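You operate a simulated robot arm through the tools that you are given. There is no shell and no other tool.

You are at the controls of a simulated two-armed robot. One attempt, no reset.

Task
Lock the cabinet off with the blue padlock.
Fine: heating and pump to 0, then the main switch off; the padlock hangs on the steel peg under it.

It is judged by the outcome, as a careful person would: the job done as asked, and still so three seconds after it is handed in. It fails if anything else is knocked over, pushed out of place, dropped, spilled or broken.

Robot
Two 7-joint arms with two-finger parallel grippers on one trunk that stands fixed in place. Base frame: the origin is at the foot of the trunk, x ahead of it, y to its left, z up. Readings come in m, degrees, newtons and seconds.
The left shoulder is at [0.071, 0.156, 1.38], the right one opposite. Each reaches about 1.231 m from its shoulder. Payload 3.91 kg a hand.
The TCP of each hand is the grasp point between the finger pads, 0.03 m short of the fingertips. In the tool frame z runs along the fingers and y along their closing line. The gripper opens to 0.11 m. The fingers are 0.02 m wide and 0.01 m thick; the gripper's body (0.048 by 0.112 m) begins 0.055 m behind the TCP.
Orientation is told as [roll, pitch, yaw] about the base's x, y, z axes, in that order, counted from this pose: with the fingers straight down and closing along the base's y, the tool's x points along the base's -x, its y along +y and its z along -z.

Tools
- The arms move only by the tool servo_tool. It takes "left_plan", "right_plan" or both (then of equal length, played together; a hand with none holds still); each is a list of rows, each a list of 7 numbers: the turn, a rotation vector about the base's x, y, z in rad, then the shift along the base's x, y, z in m, then the opening in per cent of the stroke, from 0 (shut) to 100 (fully open). In form: [[rx, ry, rz, dx, dy, dz, claw], ...]. A call has 1 to 20 rows; each row is the pose to reach, as a shift and turn from the pose commanded when the call began. A row lasts 0.2 s, in which the tool goes at most 0.05 m and 8.6 degrees; a call with a longer step from one row to the next is refused whole, and so is a gripper value outside its range. Where a pose cannot be reached the arm comes as near as it can. A force on the tool above 60 N (or 10 N above the force at the start of the call, whichever is more), or a blocked arm, ends the call early, and 0.2 s more pass. The fingers move at their own pace (about 0.108 m/s each) and stop on an object; they squeeze with about 22 N. The grip force told is the motor's: it shows also when the fingers shut on nothing. Time passes only in rows, and 0.2 s behind the last, so rows that repeat a pose let the fingers close. It gives the time, the measured TCP pose, the force on the tool (base axes), the opening and the grip force at its end, in the units of the frame above (readings bear some noise), with the torque about the TCP (base axes, N m) and any sound that the robot's microphone picked up, and new pictures: "show" is both (left out), scene, wrist or none (wrist: the cameras of the hands that moved).
- Cameras (640 x 400 px; columns grow to the right, rows downward): "scene" is now at [0.1297, -0.0393, 1.6058]; the picture's right is [-0.41, -0.91, 0.00], its down [-0.53, 0.24, -0.81] and it looks along [0.74, -0.34, -0.58] (base axes); focal length 214 px, centre (320, 200). "left" rides on the left gripper at [0.072, -0.017, -0.103] in its tool frame; the picture's right is [0.23, 0.97, 0.00], its down [-0.76, 0.18, -0.62] and it looks along [-0.61, 0.14, 0.78] (tool axes); focal length 222 px, centre (320, 200). "right" rides on the right gripper at [0.072, 0.017, -0.103] in its tool frame; the picture's right is [-0.23, 0.97, 0.00], its down [-0.76, -0.18, -0.62] and it looks along [-0.61, -0.14, 0.78] (tool axes); focal length 222 px, centre (320, 200). There is no depth. A picture from a camera that has moved, and an enlarged one, comes with that camera's place and axes in the base frame and with its lens.
- slide_trunk(by): slides the trunk up (or, below 0, down) by that many m; the arms and the scene camera ride with it, the base frame stays. It gives what a move gives, with no picture.
- head_to(pan, tilt): turns the head with the scene camera to pan (to the left, within 86 degrees either way) and tilt (down, from -29 to 69), counted from straight ahead of the robot. It gives what a move gives, and a new picture of the scene camera.
- close_up(camera, box): a new picture of the part [left, top, right, bottom] of that camera's present view, enlarged. No time passes.
- finish_job(): hands the job in; it is judged then, once.

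Nothing tells you positions but the pictures and the camera data. Unless the task says otherwise, let go and move clear before handing in.

The tools are called as name(argument=value, ...) on one line, values as JSON. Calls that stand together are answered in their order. servo_tool: Moves the arms, as the interface text tells. Its arguments: {"type":"object","properties":{"left_plan":{"type":"array"},"right_plan":{"type":"array"},"show":{"type":"string","enum":["both","scene","wrist","none"]}},"required":[]} The other tools are called the same way: slide_trunk (by) moves the trunk up or down; head_to (pan, tilt) turns the head that bears the scene camera; close_up (camera, box) takes an enlarged picture of a part of a camera's view; finish_job () hands the job in.

At the start:

```text
time_s: 0.0
left_tcp_pos: [0.6736, 0.2041, 1.5441]
left_ee_rot: [0.1, 0.0, 0.1]
left_force: [-0.4, -0.3, 0.6]
left_torque: [0.03, -0.01, 0.01]
left_width: 0.1099
left_grip_force: 0.1
right_tcp_pos: [0.4709, -0.2686, 1.5476]
right_ee_rot: [0.0, 0.0, 0.0]
right_force: [0.6, -0.4, 0.1]
right_torque: [-0.01, 0.05, -0.03]
right_width: 0.11
right_grip_force: 0.1
trunk travel left (down, up): [-0.825, 0.115]
head pan, tilt (commanded): [-24.4, 35.7]
```

scene: 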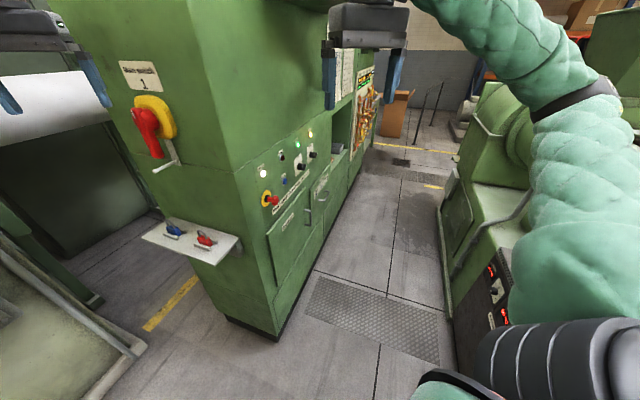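
right: 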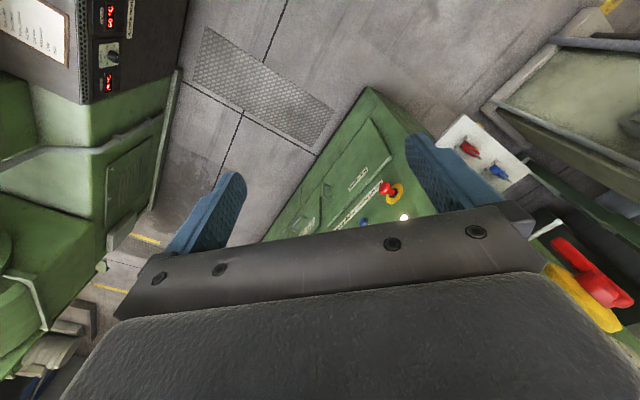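
left: 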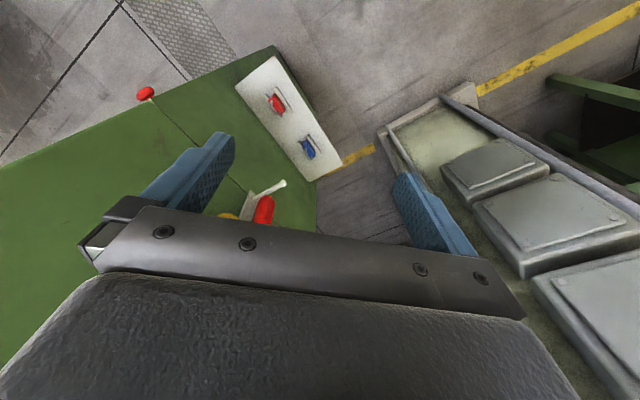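

I see a green cabinet with a red/yellow main switch, a peg below it, and a small shelf with a blue and a red padlock; there are knobs on its side face and a box with displays on the right. I'll look closer before moving anything.

close_up(camera="scene", box=[100, 50, 260, 150])

close_up(camera="scene", box=[240, 120, 340, 220])

close_up(camera="scene", box=[130, 150, 260, 280])

close_up(camera="right", box=[0, 0, 180, 120])

close_up(camera="scene", box=[300, 50, 420, 170])

close_up(camera="left", box=[200, 50, 360, 250])

```text
4.00 times, centred on (180, 100) of scene
camera zoom: at [0.1297, -0.0393, 1.6058], right [-0.41, -0.91, 0.0], down [-0.53, 0.24, -0.81], along [0.74, -0.34, -0.58], focal length 858 px, centre (880, 600)
```

zoom: 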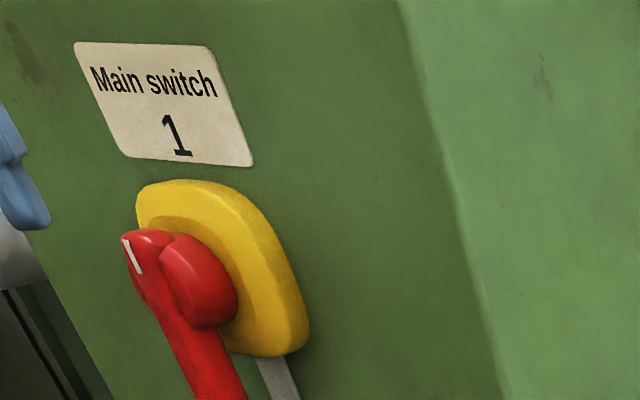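

```text
4.00 times, centred on (290, 170) of scene
camera zoom: at [0.1297, -0.0393, 1.6058], right [-0.41, -0.91, 0.0], down [-0.53, 0.24, -0.81], along [0.74, -0.34, -0.58], focal length 858 px, centre (440, 320)
```

zoom: 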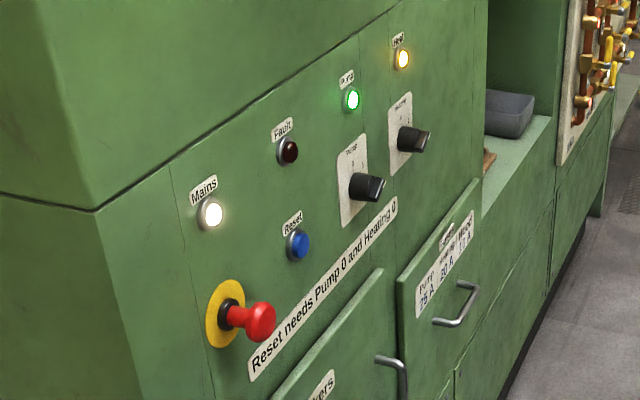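

```text
3.08 times, centred on (195, 215) of scene
camera zoom: at [0.1297, -0.0393, 1.6058], right [-0.41, -0.91, 0.0], down [-0.53, 0.24, -0.81], along [0.74, -0.34, -0.58], focal length 660 px, centre (705, 154)
```

zoom: 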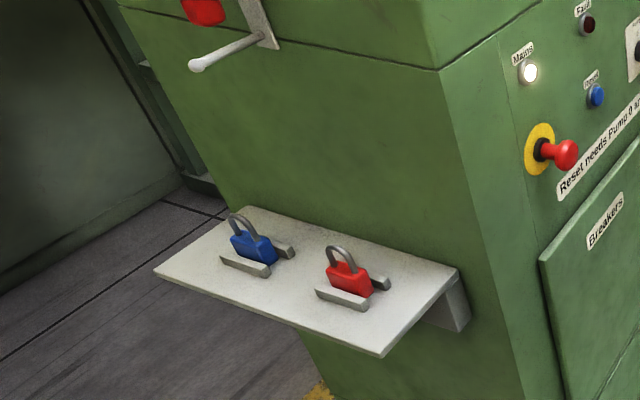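

```text
3.33 times, centred on (90, 60) of right
camera zoom: at [0.3978, -0.2521, 1.6517], right [0.23, 0.97, 0.0], down [0.76, -0.18, 0.62], along [0.61, -0.14, -0.78], focal length 740 px, centre (1087, 667)
```

zoom: 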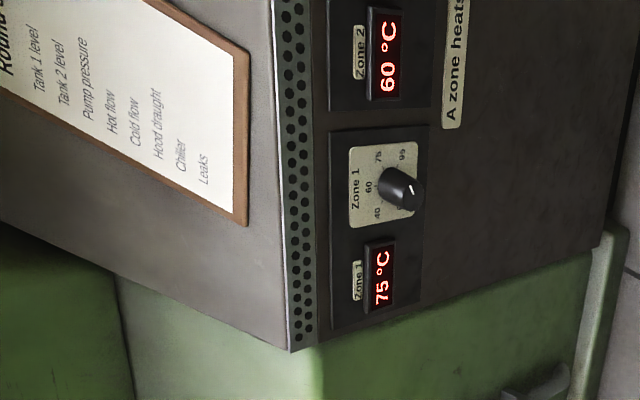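

```text
3.33 times, centred on (360, 110) of scene
camera zoom: at [0.1297, -0.0393, 1.6058], right [-0.41, -0.91, 0.0], down [-0.53, 0.24, -0.81], along [0.74, -0.34, -0.58], focal length 715 px, centre (187, 500)
```

zoom: 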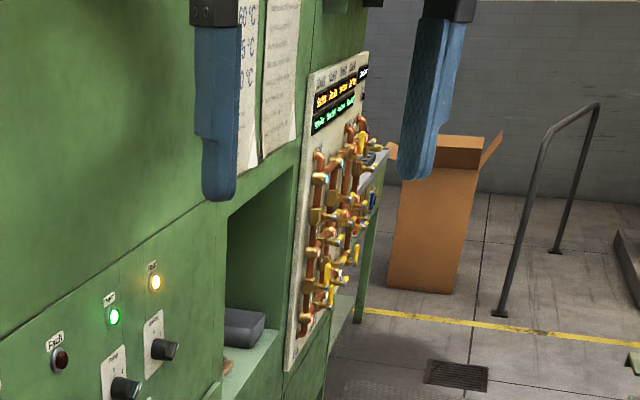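

```text
2.00 times, centred on (280, 150) of left
camera zoom: at [0.6012, 0.1878, 1.6468], right [-0.23, 0.97, 0.0], down [0.76, 0.18, 0.62], along [0.61, 0.14, -0.78], focal length 444 px, centre (400, 300)
```

zoom: 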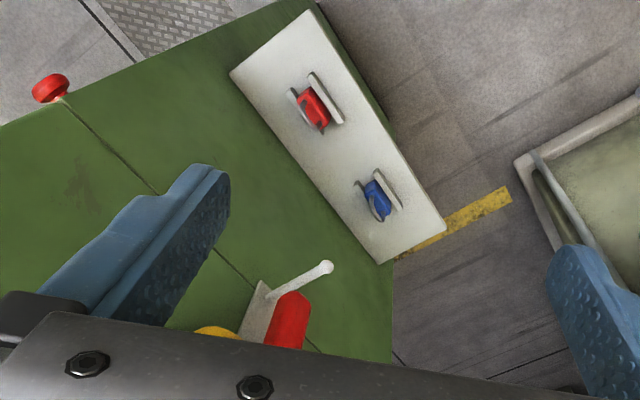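

The cabinet stands corner-on to me: knob panel on the right-hand face, main switch, peg and shelf on the left-hand face. I'll take tighter close-ups to read the knob scales and the geometry of switch, peg and padlocks.

close_up(camera="scene", box=[288, 130, 328, 180])

close_up(camera="scene", box=[125, 90, 195, 180])

close_up(camera="scene", box=[155, 210, 225, 255])

close_up(camera="left", box=[250, 80, 340, 175])

close_up(camera="left", box=[220, 170, 300, 230])

close_up(camera="right", box=[260, 120, 440, 240])

close_up(camera="right", box=[440, 100, 640, 340])

```text
8.00 times, centred on (308, 155) of scene
camera zoom: at [0.1297, -0.0393, 1.6058], right [-0.41, -0.91, 0.0], down [-0.53, 0.24, -0.81], along [0.74, -0.34, -0.58], focal length 1716 px, centre (416, 560)
```

zoom: 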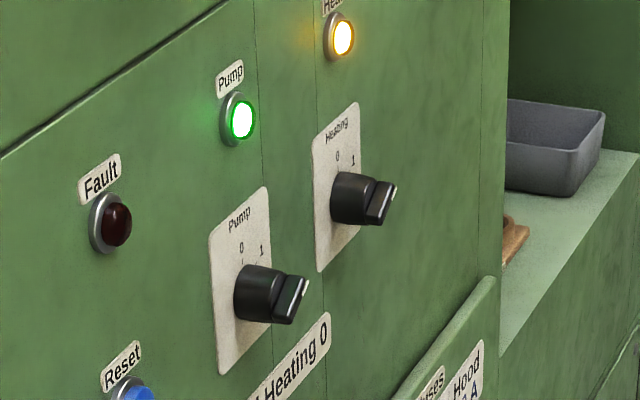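

```text
4.44 times, centred on (160, 135) of scene
camera zoom: at [0.1297, -0.0393, 1.6058], right [-0.41, -0.91, 0.0], down [-0.53, 0.24, -0.81], along [0.74, -0.34, -0.58], focal length 953 px, centre (1031, 489)
```

zoom: 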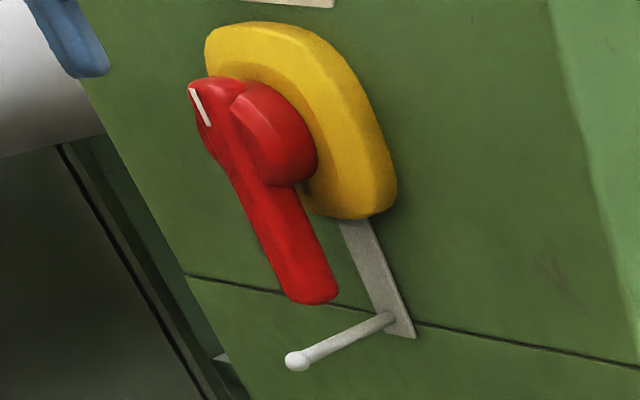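

```text
8.89 times, centred on (190, 232) of scene
camera zoom: at [0.1297, -0.0393, 1.6058], right [-0.41, -0.91, 0.0], down [-0.53, 0.24, -0.81], along [0.74, -0.34, -0.58], focal length 1906 px, centre (1476, -89)
```

zoom: 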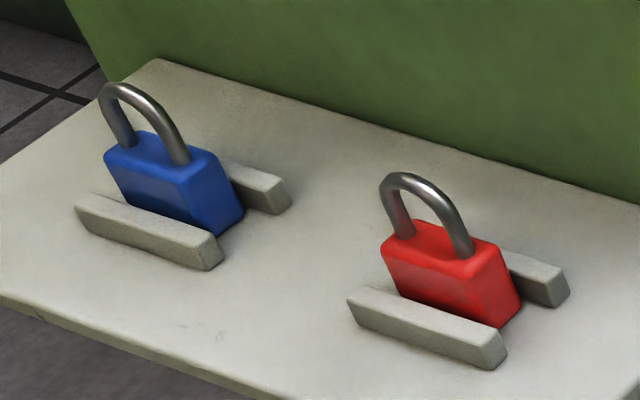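

```text
4.21 times, centred on (295, 128) of left
camera zoom: at [0.6012, 0.1878, 1.6468], right [-0.23, 0.97, 0.0], down [0.76, 0.18, 0.62], along [0.61, 0.14, -0.78], focal length 935 px, centre (425, 505)
```

zoom: 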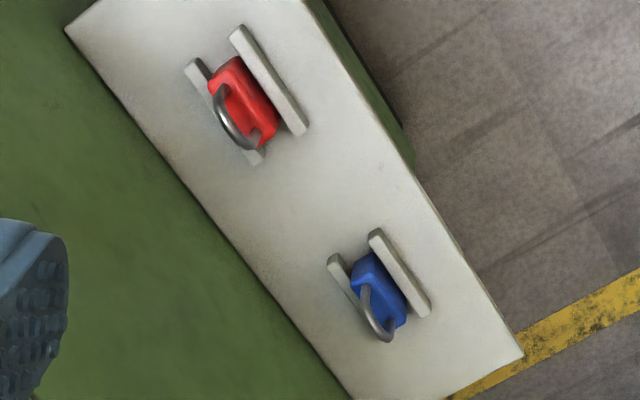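

```text
6.67 times, centred on (260, 200) of left
camera zoom: at [0.6012, 0.1878, 1.6468], right [-0.23, 0.97, 0.0], down [0.76, 0.18, 0.62], along [0.61, 0.14, -0.78], focal length 1481 px, centre (720, 200)
```

zoom: 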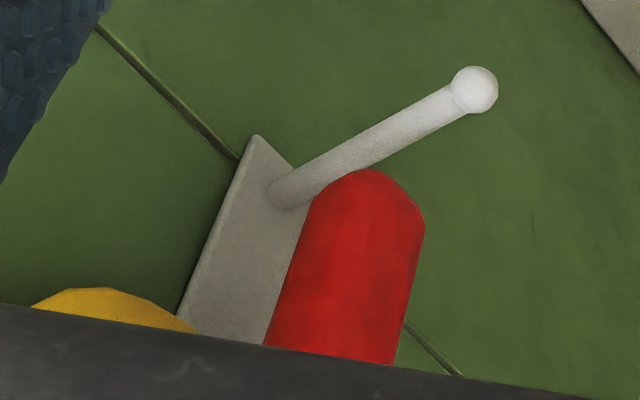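

```text
3.33 times, centred on (350, 180) of right
camera zoom: at [0.3978, -0.2521, 1.6517], right [0.23, 0.97, 0.0], down [0.76, -0.18, 0.62], along [0.61, -0.14, -0.78], focal length 740 px, centre (220, 267)
```

zoom: 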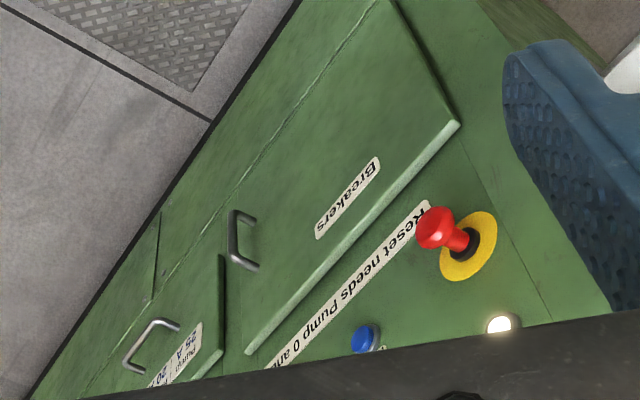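

```text
1.67 times, centred on (540, 220) of right
camera zoom: at [0.3978, -0.2521, 1.6517], right [0.23, 0.97, 0.0], down [0.76, -0.18, 0.62], along [0.61, -0.14, -0.78], focal length 370 px, centre (-47, 167)
```

zoom: 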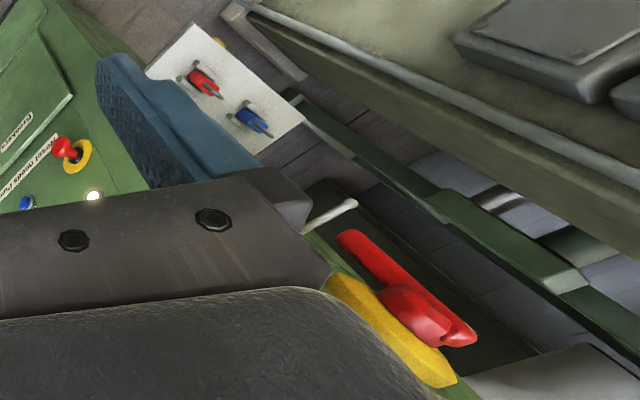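

Both knobs read "1" with "0" at top-left of the scale, and the main switch handle hangs down with its mark at "1". By triangulation the switch face runs at about 45°, with the peg near [0.85, 0.17, 1.30], the blue padlock near [0.88, 0.22, 1.06] and the knobs near [1.05, -0.34, 1.12] and [1.14, -0.44, 1.12]. I'll look left and right to check clearances before lowering the trunk.

head_to(pan=30, tilt=40)

head_to(pan=-65, tilt=40)

head_to(pan=-10, tilt=35)

```text
time_s: 1.2
left_tcp_pos: [0.6736, 0.2048, 1.5441]
left_ee_rot: [0.1, 0.0, 0.0]
left_force: [0.5, -0.1, 0.3]
left_torque: [0.02, 0.03, 0.01]
left_width: 0.1101
left_grip_force: 0.0
right_tcp_pos: [0.4707, -0.2691, 1.5479]
right_ee_rot: [0.0, -0.1, 0.0]
right_force: [-0.2, -0.5, -0.3]
right_torque: [0.0, 0.0, -0.02]
right_width: 0.11
right_grip_force: 0.0
trunk travel left (down, up): [-0.825, 0.115]
head pan, tilt (commanded): [30.0, 40.0]
camera scene: at [0.1236, 0.0395, 1.5994], right [0.5, -0.87, 0.0], down [-0.56, -0.32, -0.77], along [0.66, 0.38, -0.64], focal length 214 px, centre (320, 200)
```

scene: 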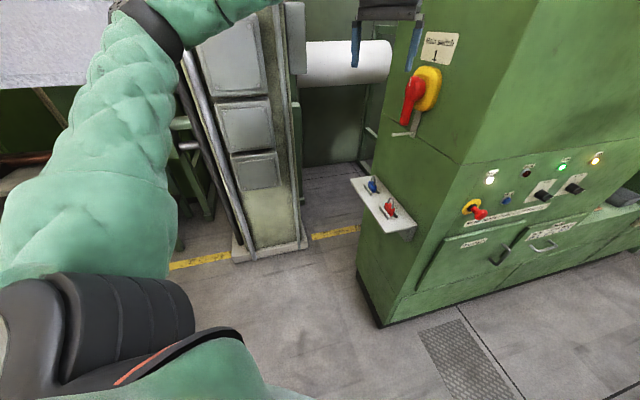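

```text
time_s: 2.9
left_tcp_pos: [0.6747, 0.2049, 1.5448]
left_ee_rot: [0.0, 0.0, 0.0]
left_force: [0.0, 0.2, 0.5]
left_torque: [0.02, -0.02, -0.06]
left_width: 0.1101
left_grip_force: 0.0
right_tcp_pos: [0.4716, -0.2681, 1.5464]
right_ee_rot: [0.0, 0.0, 0.1]
right_force: [-0.1, -0.2, 0.6]
right_torque: [-0.01, -0.05, 0.02]
right_width: 0.1101
right_grip_force: 0.0
trunk travel left (down, up): [-0.825, 0.115]
head pan, tilt (commanded): [-65.0, 40.0]
camera scene: at [0.0859, -0.08, 1.5994], right [-0.91, -0.42, 0.0], down [-0.27, 0.58, -0.77], along [0.32, -0.69, -0.64], focal length 214 px, centre (320, 200)
```

scene: 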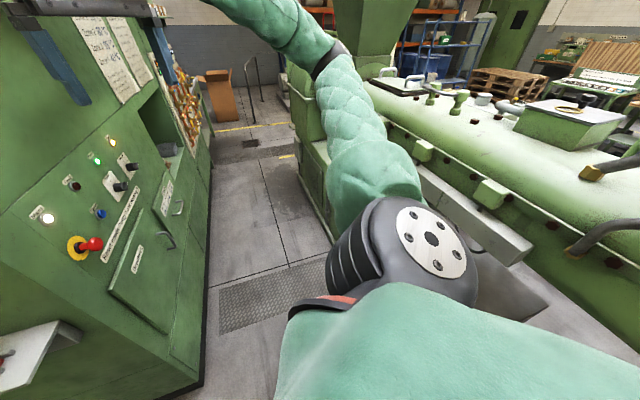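

```text
time_s: 4.2
left_tcp_pos: [0.6748, 0.2045, 1.5439]
left_ee_rot: [0.0, 0.0, 0.0]
left_force: [0.5, -0.7, 0.7]
left_torque: [0.02, 0.0, 0.01]
left_width: 0.11
left_grip_force: 0.1
right_tcp_pos: [0.4711, -0.2688, 1.5476]
right_ee_rot: [-0.1, 0.1, 0.0]
right_force: [0.7, 0.7, -0.1]
right_torque: [0.01, -0.01, -0.03]
right_width: 0.11
right_grip_force: 0.0
trunk travel left (down, up): [-0.825, 0.115]
head pan, tilt (commanded): [-10.0, 35.0]
camera scene: at [0.1366, -0.0183, 1.6069], right [-0.17, -0.98, 0.0], down [-0.57, 0.1, -0.82], along [0.81, -0.14, -0.57], focal length 214 px, centre (320, 200)
```

scene: 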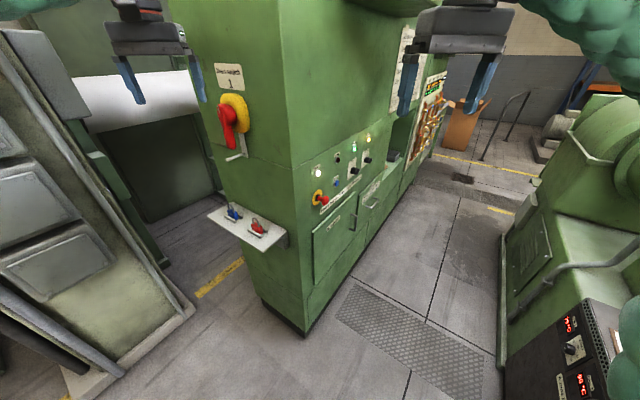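

Clearances look ample: the left machine is about 0.45 m beyond the shelf and the right one about 1 m to the side and low. I'll lower the trunk 0.2 m so knobs, switch and shelf are all at comfortable reach.

slide_trunk(by=-0.2)

head_to(pan=-15, tilt=20)

```text
time_s: 6.3
left_tcp_pos: [0.6749, 0.2041, 1.3436]
left_ee_rot: [0.1, 0.0, 0.1]
left_force: [0.5, -0.7, 0.4]
left_torque: [-0.02, 0.01, -0.02]
left_width: 0.1099
left_grip_force: 0.1
right_tcp_pos: [0.4704, -0.2696, 1.3468]
right_ee_rot: [0.0, 0.0, 0.0]
right_force: [-0.2, -0.2, -0.2]
right_torque: [-0.03, -0.03, 0.03]
right_width: 0.1102
right_grip_force: 0.1
trunk travel left (down, up): [-0.625, 0.315]
head pan, tilt (commanded): [-10.0, 35.0]
```

```text
time_s: 7.1
left_tcp_pos: [0.674, 0.2039, 1.3438]
left_ee_rot: [-0.1, 0.0, 0.1]
left_force: [0.1, 0.3, -0.1]
left_torque: [0.02, -0.02, 0.01]
left_width: 0.1097
left_grip_force: 0.0
right_tcp_pos: [0.4701, -0.2681, 1.348]
right_ee_rot: [0.1, 0.0, 0.0]
right_force: [-0.2, 0.6, 0.0]
right_torque: [0.01, 0.01, 0.0]
right_width: 0.1098
right_grip_force: 0.1
trunk travel left (down, up): [-0.625, 0.315]
head pan, tilt (commanded): [-15.0, 20.0]
camera scene: at [0.1398, -0.027, 1.4307], right [-0.26, -0.97, 0.0], down [-0.33, 0.09, -0.94], along [0.91, -0.24, -0.34], focal length 214 px, centre (320, 200)
```

scene: 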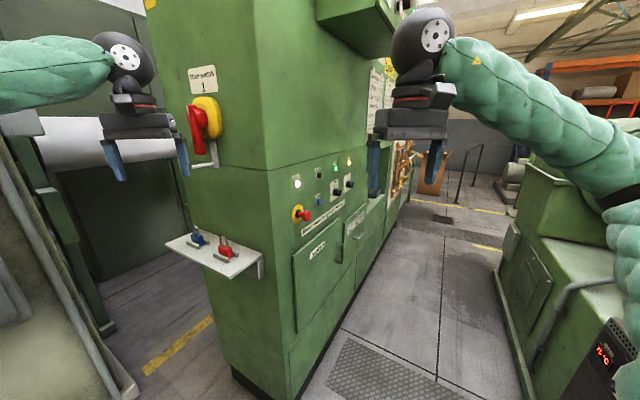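

Trunk is down and everything is clear. Now I'll bring the right hand, fingers horizontal and perpendicular to the knob panel, to a viewing standoff about 0.2 m from the two knobs.

servo_tool(right_plan=[[0.0433, -0.106, 0.0433, 0.0346, -0.0187, -0.0143, 100], [0.0865, -0.2121, 0.0865, 0.0693, -0.0374, -0.0286, 100], [0.1298, -0.3181, 0.1298, 0.1039, -0.0561, -0.0429, 100], [0.1731, -0.4241, 0.1731, 0.1386, -0.0749, -0.0571, 100], [0.2163, -0.5302, 0.2163, 0.1732, -0.0936, -0.0714, 100], [0.2596, -0.6362, 0.2596, 0.2079, -0.1123, -0.0857, 100], [0.3029, -0.7423, 0.3029, 0.2425, -0.131, -0.1, 100], [0.3461, -0.8483, 0.3461, 0.2771, -0.1497, -0.1143, 100], [0.3894, -0.9543, 0.3894, 0.3118, -0.1684, -0.1286, 100], [0.4326, -1.0604, 0.4326, 0.3464, -0.1871, -0.1429, 100], [0.4759, -1.1664, 0.4759, 0.3811, -0.2059, -0.1571, 100], [0.5192, -1.2724, 0.5192, 0.4157, -0.2246, -0.1714, 100], [0.5624, -1.3785, 0.5624, 0.4504, -0.2433, -0.1857, 100], [0.6057, -1.4845, 0.6057, 0.485, -0.262, -0.2, 100], [0.6057, -1.4845, 0.6057, 0.485, -0.262, -0.2, 100]])

```text
time_s: 10.3
left_tcp_pos: [0.6733, 0.2055, 1.345]
left_ee_rot: [0.0, -0.1, 0.1]
left_force: [-0.1, -0.3, 0.0]
left_torque: [0.07, 0.08, -0.02]
left_width: 0.11
left_grip_force: 0.0
right_tcp_pos: [0.9541, -0.5276, 1.1534]
right_ee_rot: [-127.4, -89.9, 171.9]
right_force: [-0.7, 0.4, 4.4]
right_torque: [-0.35, 0.26, 0.0]
right_width: 0.11
right_grip_force: 0.1
right hand out of reach, approached as far as the arm can: row 10, 11, 12
trunk travel left (down, up): [-0.625, 0.315]
head pan, tilt (commanded): [-15.0, 20.0]
camera scene: at [0.1386, -0.0259, 1.4319], right [-0.26, -0.97, 0.0], down [-0.33, 0.09, -0.94], along [0.91, -0.24, -0.34], focal length 214 px, centre (320, 200)
camera right: at [0.8673, -0.5879, 1.0804], right [-0.68, 0.69, 0.23], down [-0.32, -0.56, 0.76], along [0.66, 0.45, 0.61], focal length 222 px, centre (320, 200)
```

scene: 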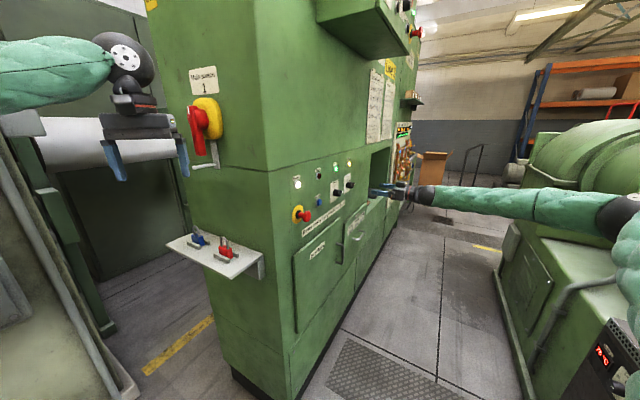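
right: 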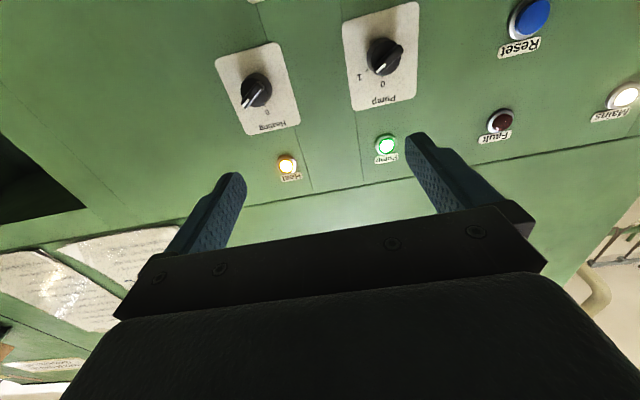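

The right camera now sees both knobs (upside down). I'll zoom in to read the pointers and scales.

close_up(camera="right", box=[200, 30, 300, 140])

close_up(camera="right", box=[335, 0, 435, 115])

close_up(camera="scene", box=[285, 140, 375, 230])

close_up(camera="scene", box=[170, 60, 250, 180])

```text
3.64 times, centred on (250, 85) of right
camera zoom: at [0.8673, -0.5879, 1.0804], right [-0.68, 0.69, 0.23], down [-0.32, -0.56, 0.76], along [0.66, 0.45, 0.61], focal length 808 px, centre (574, 618)
```

zoom: 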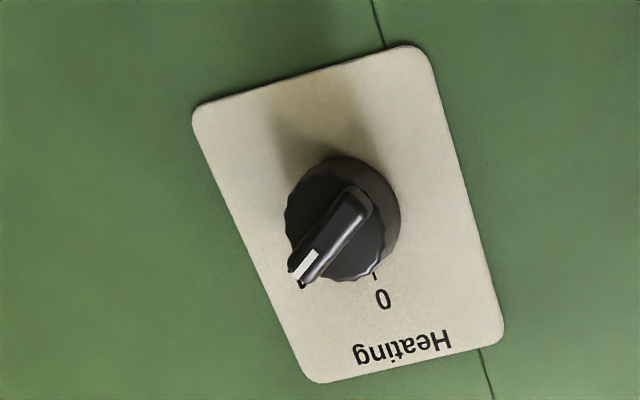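

```text
3.48 times, centred on (385, 58) of right
camera zoom: at [0.8673, -0.5879, 1.0804], right [-0.68, 0.69, 0.23], down [-0.32, -0.56, 0.76], along [0.66, 0.45, 0.61], focal length 773 px, centre (94, 696)
```

zoom: 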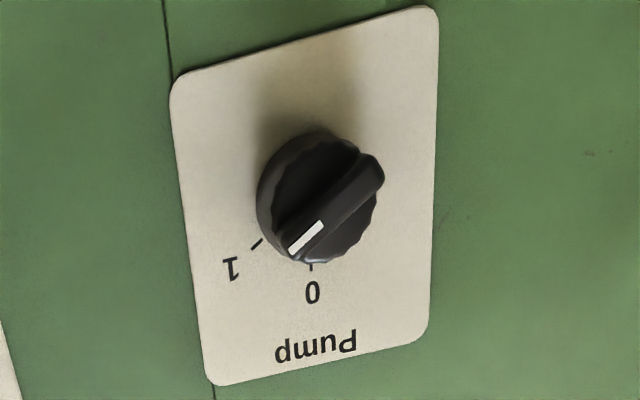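

```text
4.44 times, centred on (330, 185) of scene
camera zoom: at [0.1386, -0.0259, 1.4319], right [-0.26, -0.97, 0.0], down [-0.33, 0.09, -0.94], along [0.91, -0.24, -0.34], focal length 953 px, centre (276, 267)
```

zoom: 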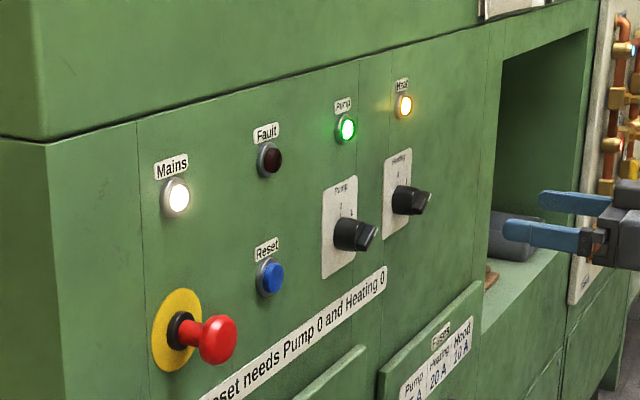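

```text
3.33 times, centred on (210, 120) of scene
camera zoom: at [0.1386, -0.0259, 1.4319], right [-0.26, -0.97, 0.0], down [-0.33, 0.09, -0.94], along [0.91, -0.24, -0.34], focal length 715 px, centre (687, 467)
```

zoom: 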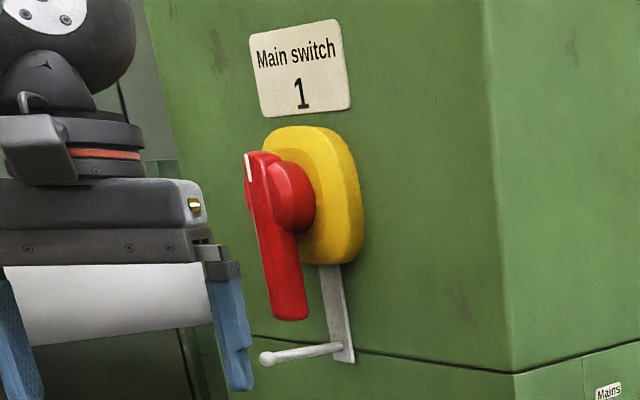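

0 is at twelve o'clock and the pointers sit at 1, about 60° clockwise; triangulation puts the knob axes at about [1.038, -0.336, 1.126] (pump) and [1.143, -0.443, 1.126] (heating), with the panel plane along (0.714, 0.70). I'll do the heating first: bring the right hand in front of it, rolled 60° so the fingers close across the pointer ridge.

servo_tool(right_plan=[[0.0935, 0.0916, 0, 0.0132, 0.0005, -0.0034, 60], [0.1869, 0.1832, 0, 0.0264, 0.001, -0.0069, 60], [0.2804, 0.2748, 0, 0.0396, 0.0015, -0.0103, 60], [0.3738, 0.3665, 0, 0.0528, 0.002, -0.0137, 60], [0.4673, 0.4581, 0, 0.066, 0.0024, -0.0171, 60], [0.5607, 0.5497, 0, 0.0792, 0.0029, -0.0206, 60], [0.6542, 0.6413, 0, 0.0924, 0.0034, -0.024, 60], [0.7476, 0.7329, 0, 0.1056, 0.0039, -0.0274, 60], [0.7476, 0.7329, 0, 0.1056, 0.0039, -0.0274, 60]])

```text
time_s: 12.3
left_tcp_pos: [0.6734, 0.2041, 1.3434]
left_ee_rot: [0.0, -0.1, -0.1]
left_force: [0.4, 0.8, -0.1]
left_torque: [0.05, -0.02, -0.01]
left_width: 0.11
left_grip_force: 0.1
right_tcp_pos: [1.0609, -0.5255, 1.1186]
right_ee_rot: [89.9, -29.8, -45.5]
right_force: [0.0, 0.1, 0.3]
right_torque: [-0.05, 0.03, -0.01]
right_width: 0.0661
right_grip_force: 0.1
trunk travel left (down, up): [-0.625, 0.315]
head pan, tilt (commanded): [-15.0, 20.0]
camera scene: at [0.1394, -0.0275, 1.4308], right [-0.26, -0.97, 0.0], down [-0.33, 0.09, -0.94], along [0.91, -0.24, -0.34], focal length 214 px, centre (320, 200)
camera right: at [0.9365, -0.5482, 1.0982], right [-0.2, 0.21, 0.96], down [0.08, -0.97, 0.22], along [0.98, 0.12, 0.18], focal length 222 px, centre (320, 200)
```

scene: 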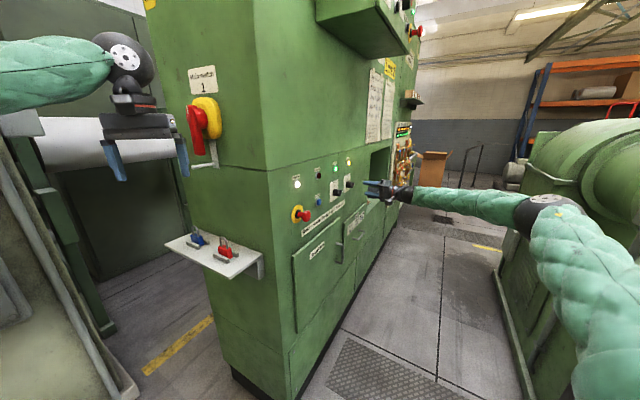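
right: 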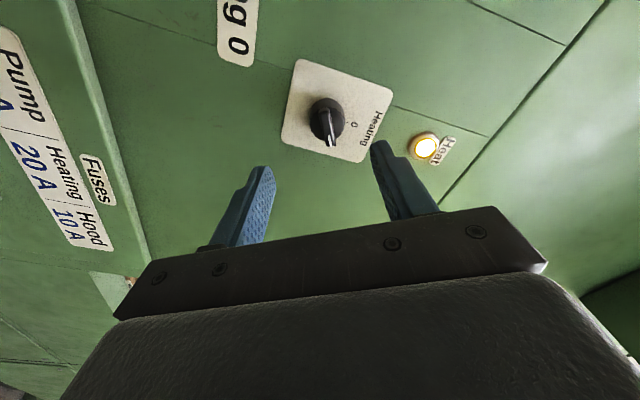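

The hand is rolled and in front of the heating knob. I'll zoom in to check alignment of the ridge with the fingers.

close_up(camera="right", box=[230, 50, 430, 220])

close_up(camera="scene", box=[320, 150, 410, 220])

```text
2.35 times, centred on (330, 135) of right
camera zoom: at [0.9365, -0.5482, 1.0982], right [-0.2, 0.21, 0.96], down [0.08, -0.97, 0.22], along [0.98, 0.12, 0.18], focal length 523 px, centre (296, 353)
```

zoom: 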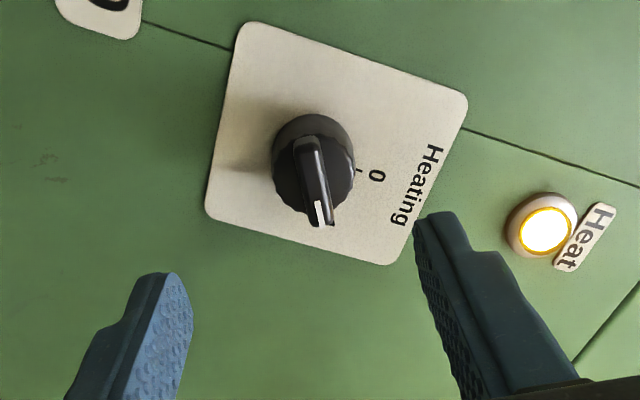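

```text
5.71 times, centred on (365, 185) of scene
camera zoom: at [0.1394, -0.0275, 1.4308], right [-0.26, -0.97, 0.0], down [-0.33, 0.09, -0.94], along [0.91, -0.24, -0.34], focal length 1226 px, centre (63, 286)
```

zoom: 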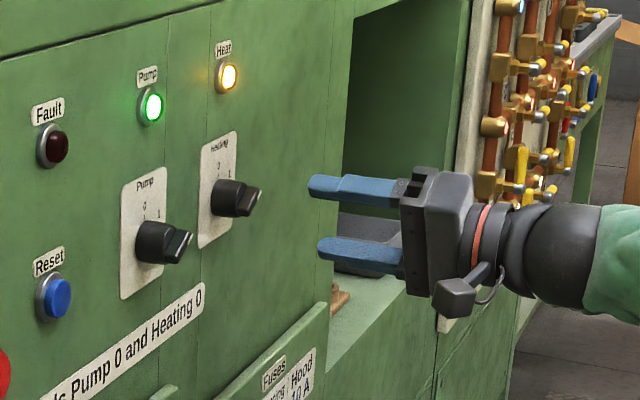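

The knob is about 7 mm off the tool centre line along the closing direction; I'll correct that and advance 63 mm along the panel normal so the fingertips straddle the ridge just in front of the dial.

servo_tool(right_plan=[[0, 0, 0, -0.0043, 0.0044, 0.0045, 45], [0, 0, 0, 0.01, 0.0184, 0.0045, 45], [0, 0, 0, 0.0207, 0.0289, 0.0045, 45], [0, 0, 0, 0.0307, 0.0387, 0.0045, 45], [0, 0, 0, 0.0364, 0.0443, 0.0045, 45], [0, 0, 0, 0.0407, 0.0485, 0.0045, 45], [0, 0, 0, 0.0407, 0.0485, 0.0045, 45]])

close_up(camera="right", box=[230, 80, 430, 230])

close_up(camera="scene", box=[325, 160, 385, 210])

```text
time_s: 13.9
left_tcp_pos: [0.674, 0.2034, 1.3434]
left_ee_rot: [0.0, 0.0, 0.1]
left_force: [-0.2, -0.5, 0.4]
left_torque: [0.02, 0.0, 0.0]
left_width: 0.1099
left_grip_force: 0.1
right_tcp_pos: [1.1017, -0.4782, 1.1249]
right_ee_rot: [90.0, -30.0, -45.5]
right_force: [0.6, 0.9, 0.6]
right_torque: [-0.02, -0.02, 0.02]
right_width: 0.0496
right_grip_force: 0.1
trunk travel left (down, up): [-0.625, 0.315]
head pan, tilt (commanded): [-15.0, 20.0]
camera scene: at [0.14, -0.0272, 1.4307], right [-0.26, -0.97, 0.0], down [-0.33, 0.09, -0.94], along [0.91, -0.24, -0.34], focal length 214 px, centre (320, 200)
camera right: at [0.977, -0.4998, 1.1033], right [-0.2, 0.21, 0.96], down [0.08, -0.97, 0.23], along [0.98, 0.12, 0.18], focal length 222 px, centre (320, 200)
```

scene: 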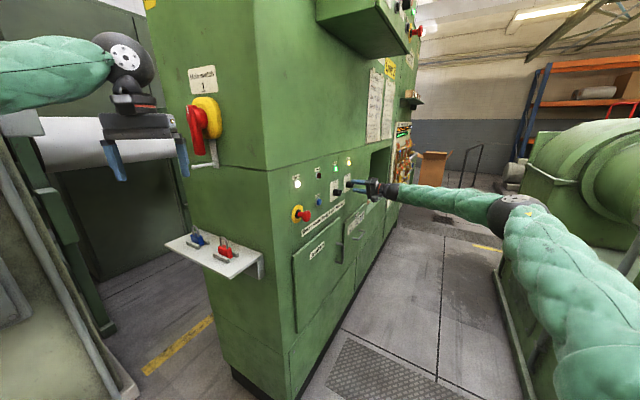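
right: 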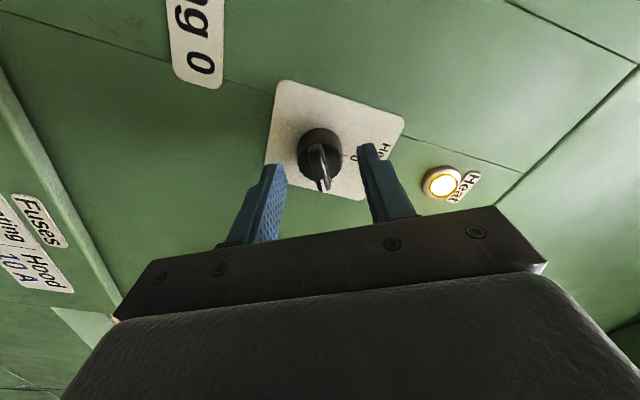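

```text
2.67 times, centred on (330, 155) of right
camera zoom: at [0.977, -0.4998, 1.1033], right [-0.2, 0.21, 0.96], down [0.08, -0.97, 0.23], along [0.98, 0.12, 0.18], focal length 592 px, centre (293, 320)
```

zoom: 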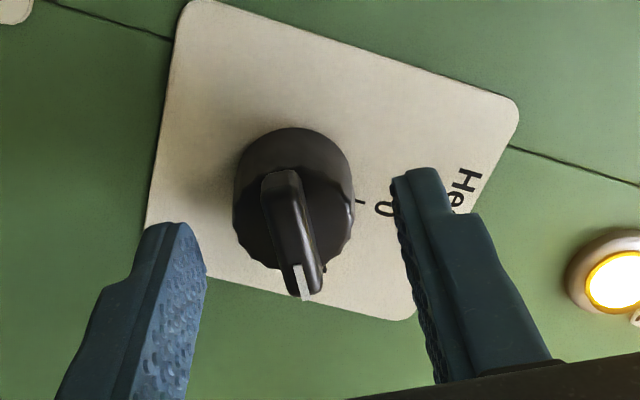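

```text
8.00 times, centred on (355, 185) of scene
camera zoom: at [0.14, -0.0272, 1.4307], right [-0.26, -0.97, 0.0], down [-0.33, 0.09, -0.94], along [0.91, -0.24, -0.34], focal length 1716 px, centre (40, 320)
```

zoom: 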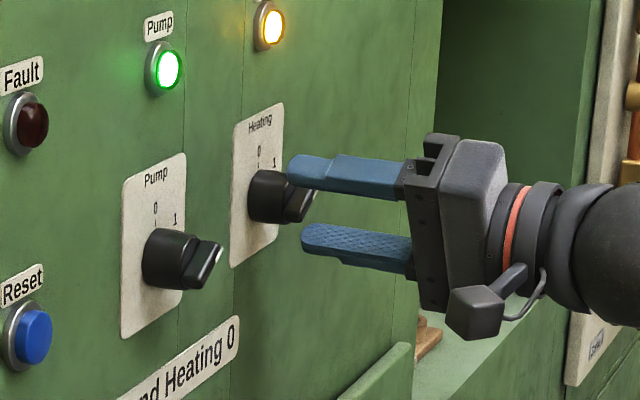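

The fingertips overlap the ridge only slightly; I'll advance 7 mm more and then close gently on the ridge.

servo_tool(right_plan=[[0, 0, 0, 0.0025, 0.0025, 0, 45], [0, 0, 0, 0.005, 0.0049, 0, 45], [0, 0, 0, 0.005, 0.0049, 0, 25], [0, 0, 0, 0.005, 0.0049, 0, 10], [0, 0, 0, 0.005, 0.0049, 0, 0], [0, 0, 0, 0.005, 0.0049, 0, 0]], show="wrist")

close_up(camera="right", box=[230, 80, 430, 230])

close_up(camera="scene", box=[325, 160, 385, 210])

```text
time_s: 15.3
left_tcp_pos: [0.6744, 0.2055, 1.3431]
left_ee_rot: [0.0, 0.0, 0.1]
left_force: [0.3, -0.3, 0.7]
left_torque: [0.0, 0.02, 0.0]
left_width: 0.11
left_grip_force: 0.1
right_tcp_pos: [1.1074, -0.4744, 1.1239]
right_ee_rot: [89.9, -29.9, -45.5]
right_force: [1.1, -1.3, -2.7]
right_torque: [-0.03, -0.02, -0.1]
right_width: 0.0313
right_grip_force: 44.9
trunk travel left (down, up): [-0.625, 0.315]
head pan, tilt (commanded): [-15.0, 20.0]
camera right: at [0.9832, -0.495, 1.1032], right [-0.2, 0.21, 0.96], down [0.08, -0.97, 0.23], along [0.98, 0.12, 0.18], focal length 222 px, centre (320, 200)
```

right: 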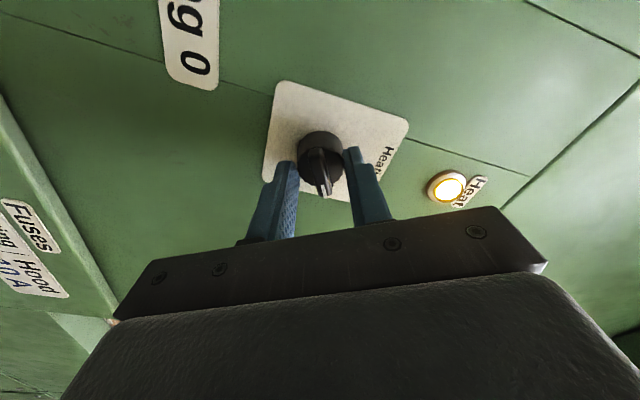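

```text
2.67 times, centred on (330, 155) of right
camera zoom: at [0.9832, -0.495, 1.1032], right [-0.2, 0.21, 0.96], down [0.08, -0.97, 0.23], along [0.98, 0.12, 0.18], focal length 592 px, centre (293, 320)
```

zoom: 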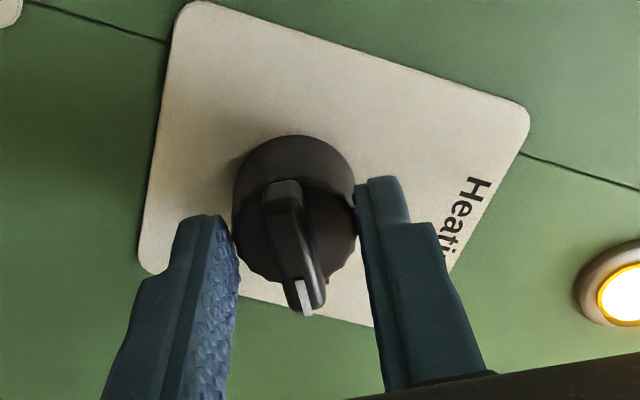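

```text
8.00 times, centred on (355, 185) of scene
camera zoom: at [0.1404, -0.0273, 1.4307], right [-0.26, -0.97, 0.0], down [-0.33, 0.09, -0.94], along [0.91, -0.24, -0.34], focal length 1716 px, centre (40, 320)
```

zoom: 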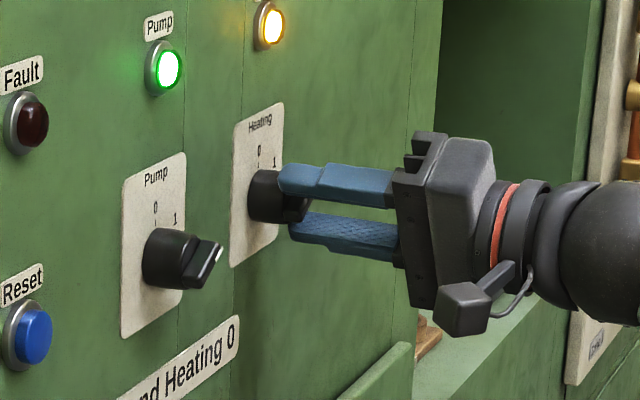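

The fingers hold the dial (31 mm). Now I'll turn it 60° counter-clockwise towards 0.

servo_tool(right_plan=[[-0.0935, -0.0916, 0, 0.005, 0.0049, 0, 0], [-0.1869, -0.1832, 0, 0.005, 0.0049, 0, 0], [-0.2804, -0.2748, 0, 0.005, 0.0049, 0, 0], [-0.3738, -0.3665, 0, 0.005, 0.0049, 0, 0], [-0.4673, -0.4581, 0, 0.005, 0.0049, 0, 0], [-0.5607, -0.5497, 0, 0.005, 0.0049, 0, 0], [-0.6542, -0.6413, 0, 0.005, 0.0049, 0, 0], [-0.7476, -0.7329, 0, 0.005, 0.0049, 0, 0], [-0.7476, -0.7329, 0, 0.005, 0.0049, 0, 0]])

close_up(camera="right", box=[230, 80, 430, 230])

close_up(camera="scene", box=[315, 150, 385, 210])

```text
time_s: 17.3
left_tcp_pos: [0.6727, 0.201, 1.3437]
left_ee_rot: [0.1, 0.1, 0.2]
left_force: [0.5, -0.3, 0.2]
left_torque: [0.0, 0.0, -0.01]
left_width: 0.11
left_grip_force: 0.0
right_tcp_pos: [1.1116, -0.4709, 1.1256]
right_ee_rot: [178.4, -89.8, -134.1]
right_force: [-6.9, -24.1, 4.2]
right_torque: [0.22, -0.23, -0.34]
right_width: 0.032
right_grip_force: 45.0
trunk travel left (down, up): [-0.625, 0.315]
head pan, tilt (commanded): [-15.0, 20.0]
camera scene: at [0.1389, -0.0296, 1.431], right [-0.26, -0.97, 0.0], down [-0.33, 0.09, -0.94], along [0.91, -0.24, -0.34], focal length 214 px, centre (320, 200)
camera right: at [1.0256, -0.5317, 1.0533], right [-0.68, 0.7, 0.23], down [-0.32, -0.56, 0.76], along [0.66, 0.44, 0.61], focal length 222 px, centre (320, 200)
```

scene: 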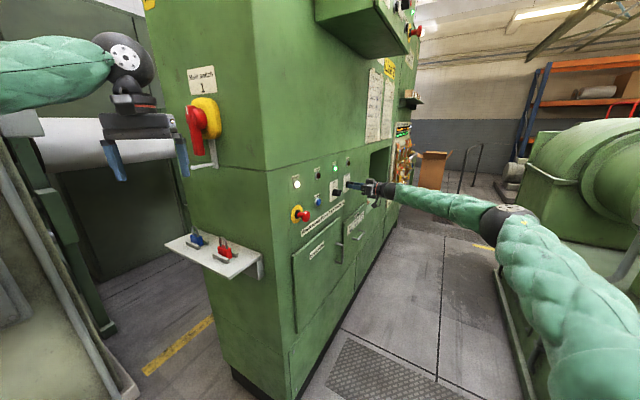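
right: 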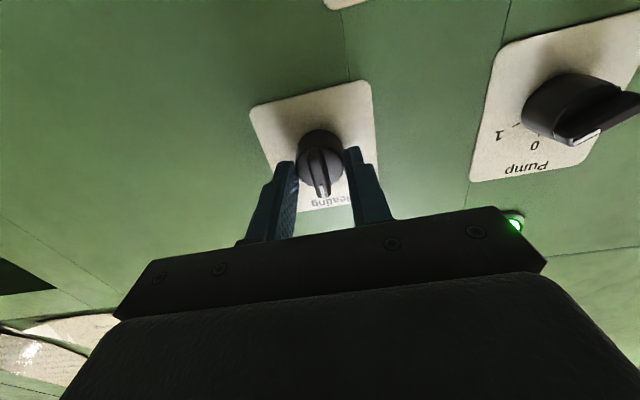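

```text
2.67 times, centred on (330, 155) of right
camera zoom: at [1.0256, -0.5317, 1.0533], right [-0.68, 0.7, 0.23], down [-0.32, -0.56, 0.76], along [0.66, 0.44, 0.61], focal length 592 px, centre (293, 320)
```

zoom: 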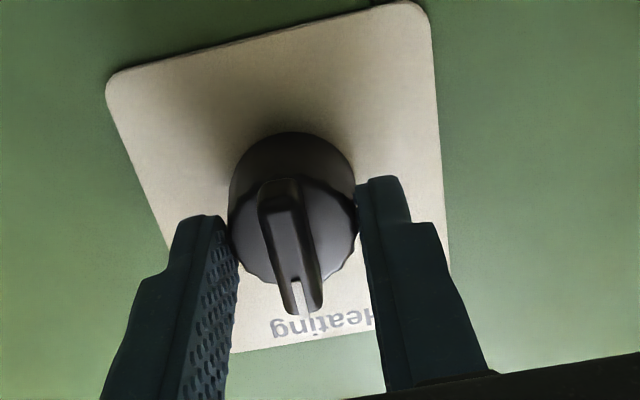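

```text
6.67 times, centred on (350, 180) of scene
camera zoom: at [0.1389, -0.0296, 1.431], right [-0.26, -0.97, 0.0], down [-0.33, 0.09, -0.94], along [0.91, -0.24, -0.34], focal length 1430 px, centre (120, 333)
```

zoom: 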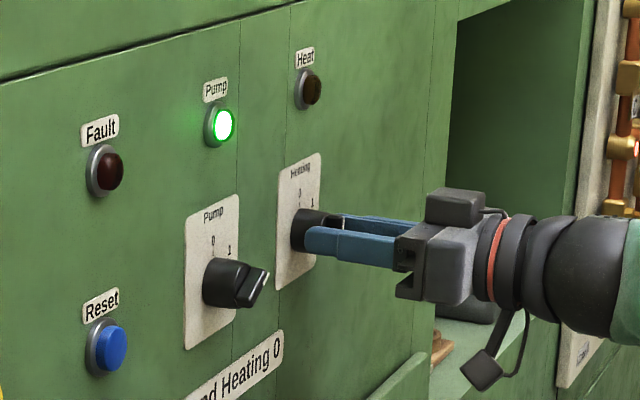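

The Heat lamp went out and the heating pointer stands at 0. I'll release, back straight off, and look at it.

servo_tool(right_plan=[[0, 0, 0, -0.002, -0.002, 0, 20], [0, 0, 0, -0.002, -0.002, 0, 45], [0, 0, 0, -0.002, -0.002, 0, 45], [0, 0, 0, -0.0143, -0.014, 0, 45], [0, 0, 0, -0.0357, -0.035, 0, 45], [0, 0, 0, -0.0607, -0.0595, 0, 45], [0, 0, 0, -0.0607, -0.0595, 0, 45]])

close_up(camera="right", box=[230, 30, 550, 230])

close_up(camera="scene", box=[315, 150, 385, 210])

```text
time_s: 18.9
left_tcp_pos: [0.6742, 0.2052, 1.3424]
left_ee_rot: [-0.1, 0.1, 0.1]
left_force: [0.3, 0.4, -0.1]
left_torque: [-0.01, -0.02, -0.03]
left_width: 0.11
left_grip_force: 0.0
right_tcp_pos: [1.0507, -0.5289, 1.1242]
right_ee_rot: [58.8, -90.0, -14.3]
right_force: [-0.2, -0.2, -0.1]
right_torque: [0.01, 0.0, -0.01]
right_width: 0.0495
right_grip_force: 0.1
trunk travel left (down, up): [-0.625, 0.315]
head pan, tilt (commanded): [-15.0, 20.0]
camera scene: at [0.1406, -0.0259, 1.4307], right [-0.26, -0.97, 0.0], down [-0.33, 0.09, -0.94], along [0.91, -0.24, -0.34], focal length 214 px, centre (320, 200)
camera right: at [0.9644, -0.5901, 1.0529], right [-0.68, 0.69, 0.23], down [-0.32, -0.56, 0.76], along [0.66, 0.45, 0.61], focal length 222 px, centre (320, 200)
```

scene: 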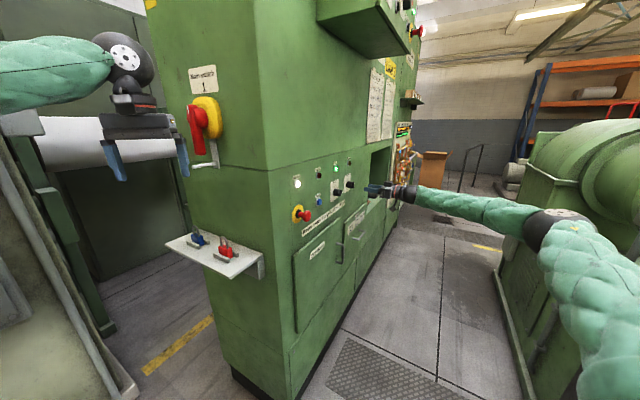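
right: 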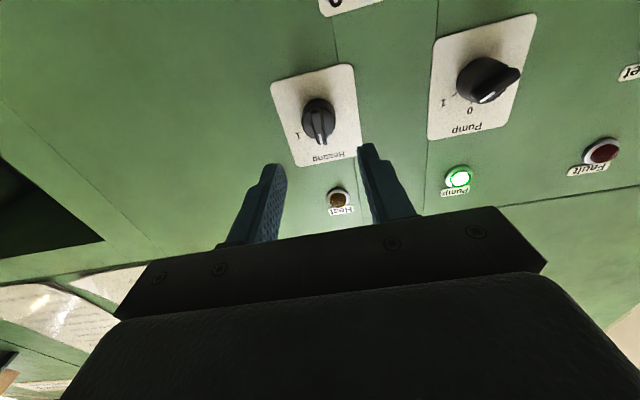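

```text
2.00 times, centred on (390, 130) of right
camera zoom: at [0.9644, -0.5901, 1.0529], right [-0.68, 0.69, 0.23], down [-0.32, -0.56, 0.76], along [0.66, 0.45, 0.61], focal length 444 px, centre (180, 340)
```

zoom: 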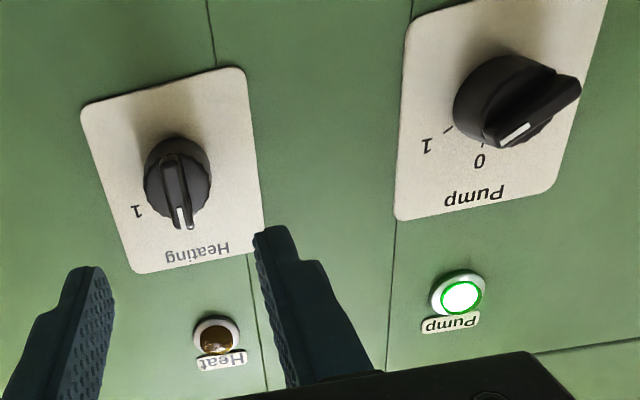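

```text
6.67 times, centred on (350, 180) of scene
camera zoom: at [0.1406, -0.0259, 1.4307], right [-0.26, -0.97, 0.0], down [-0.33, 0.09, -0.94], along [0.91, -0.24, -0.34], focal length 1430 px, centre (120, 333)
```

zoom: 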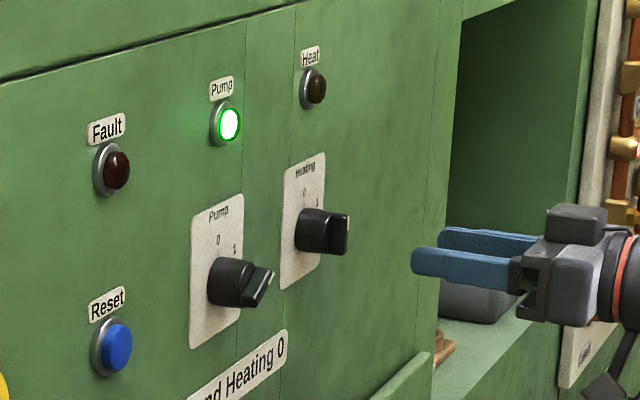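

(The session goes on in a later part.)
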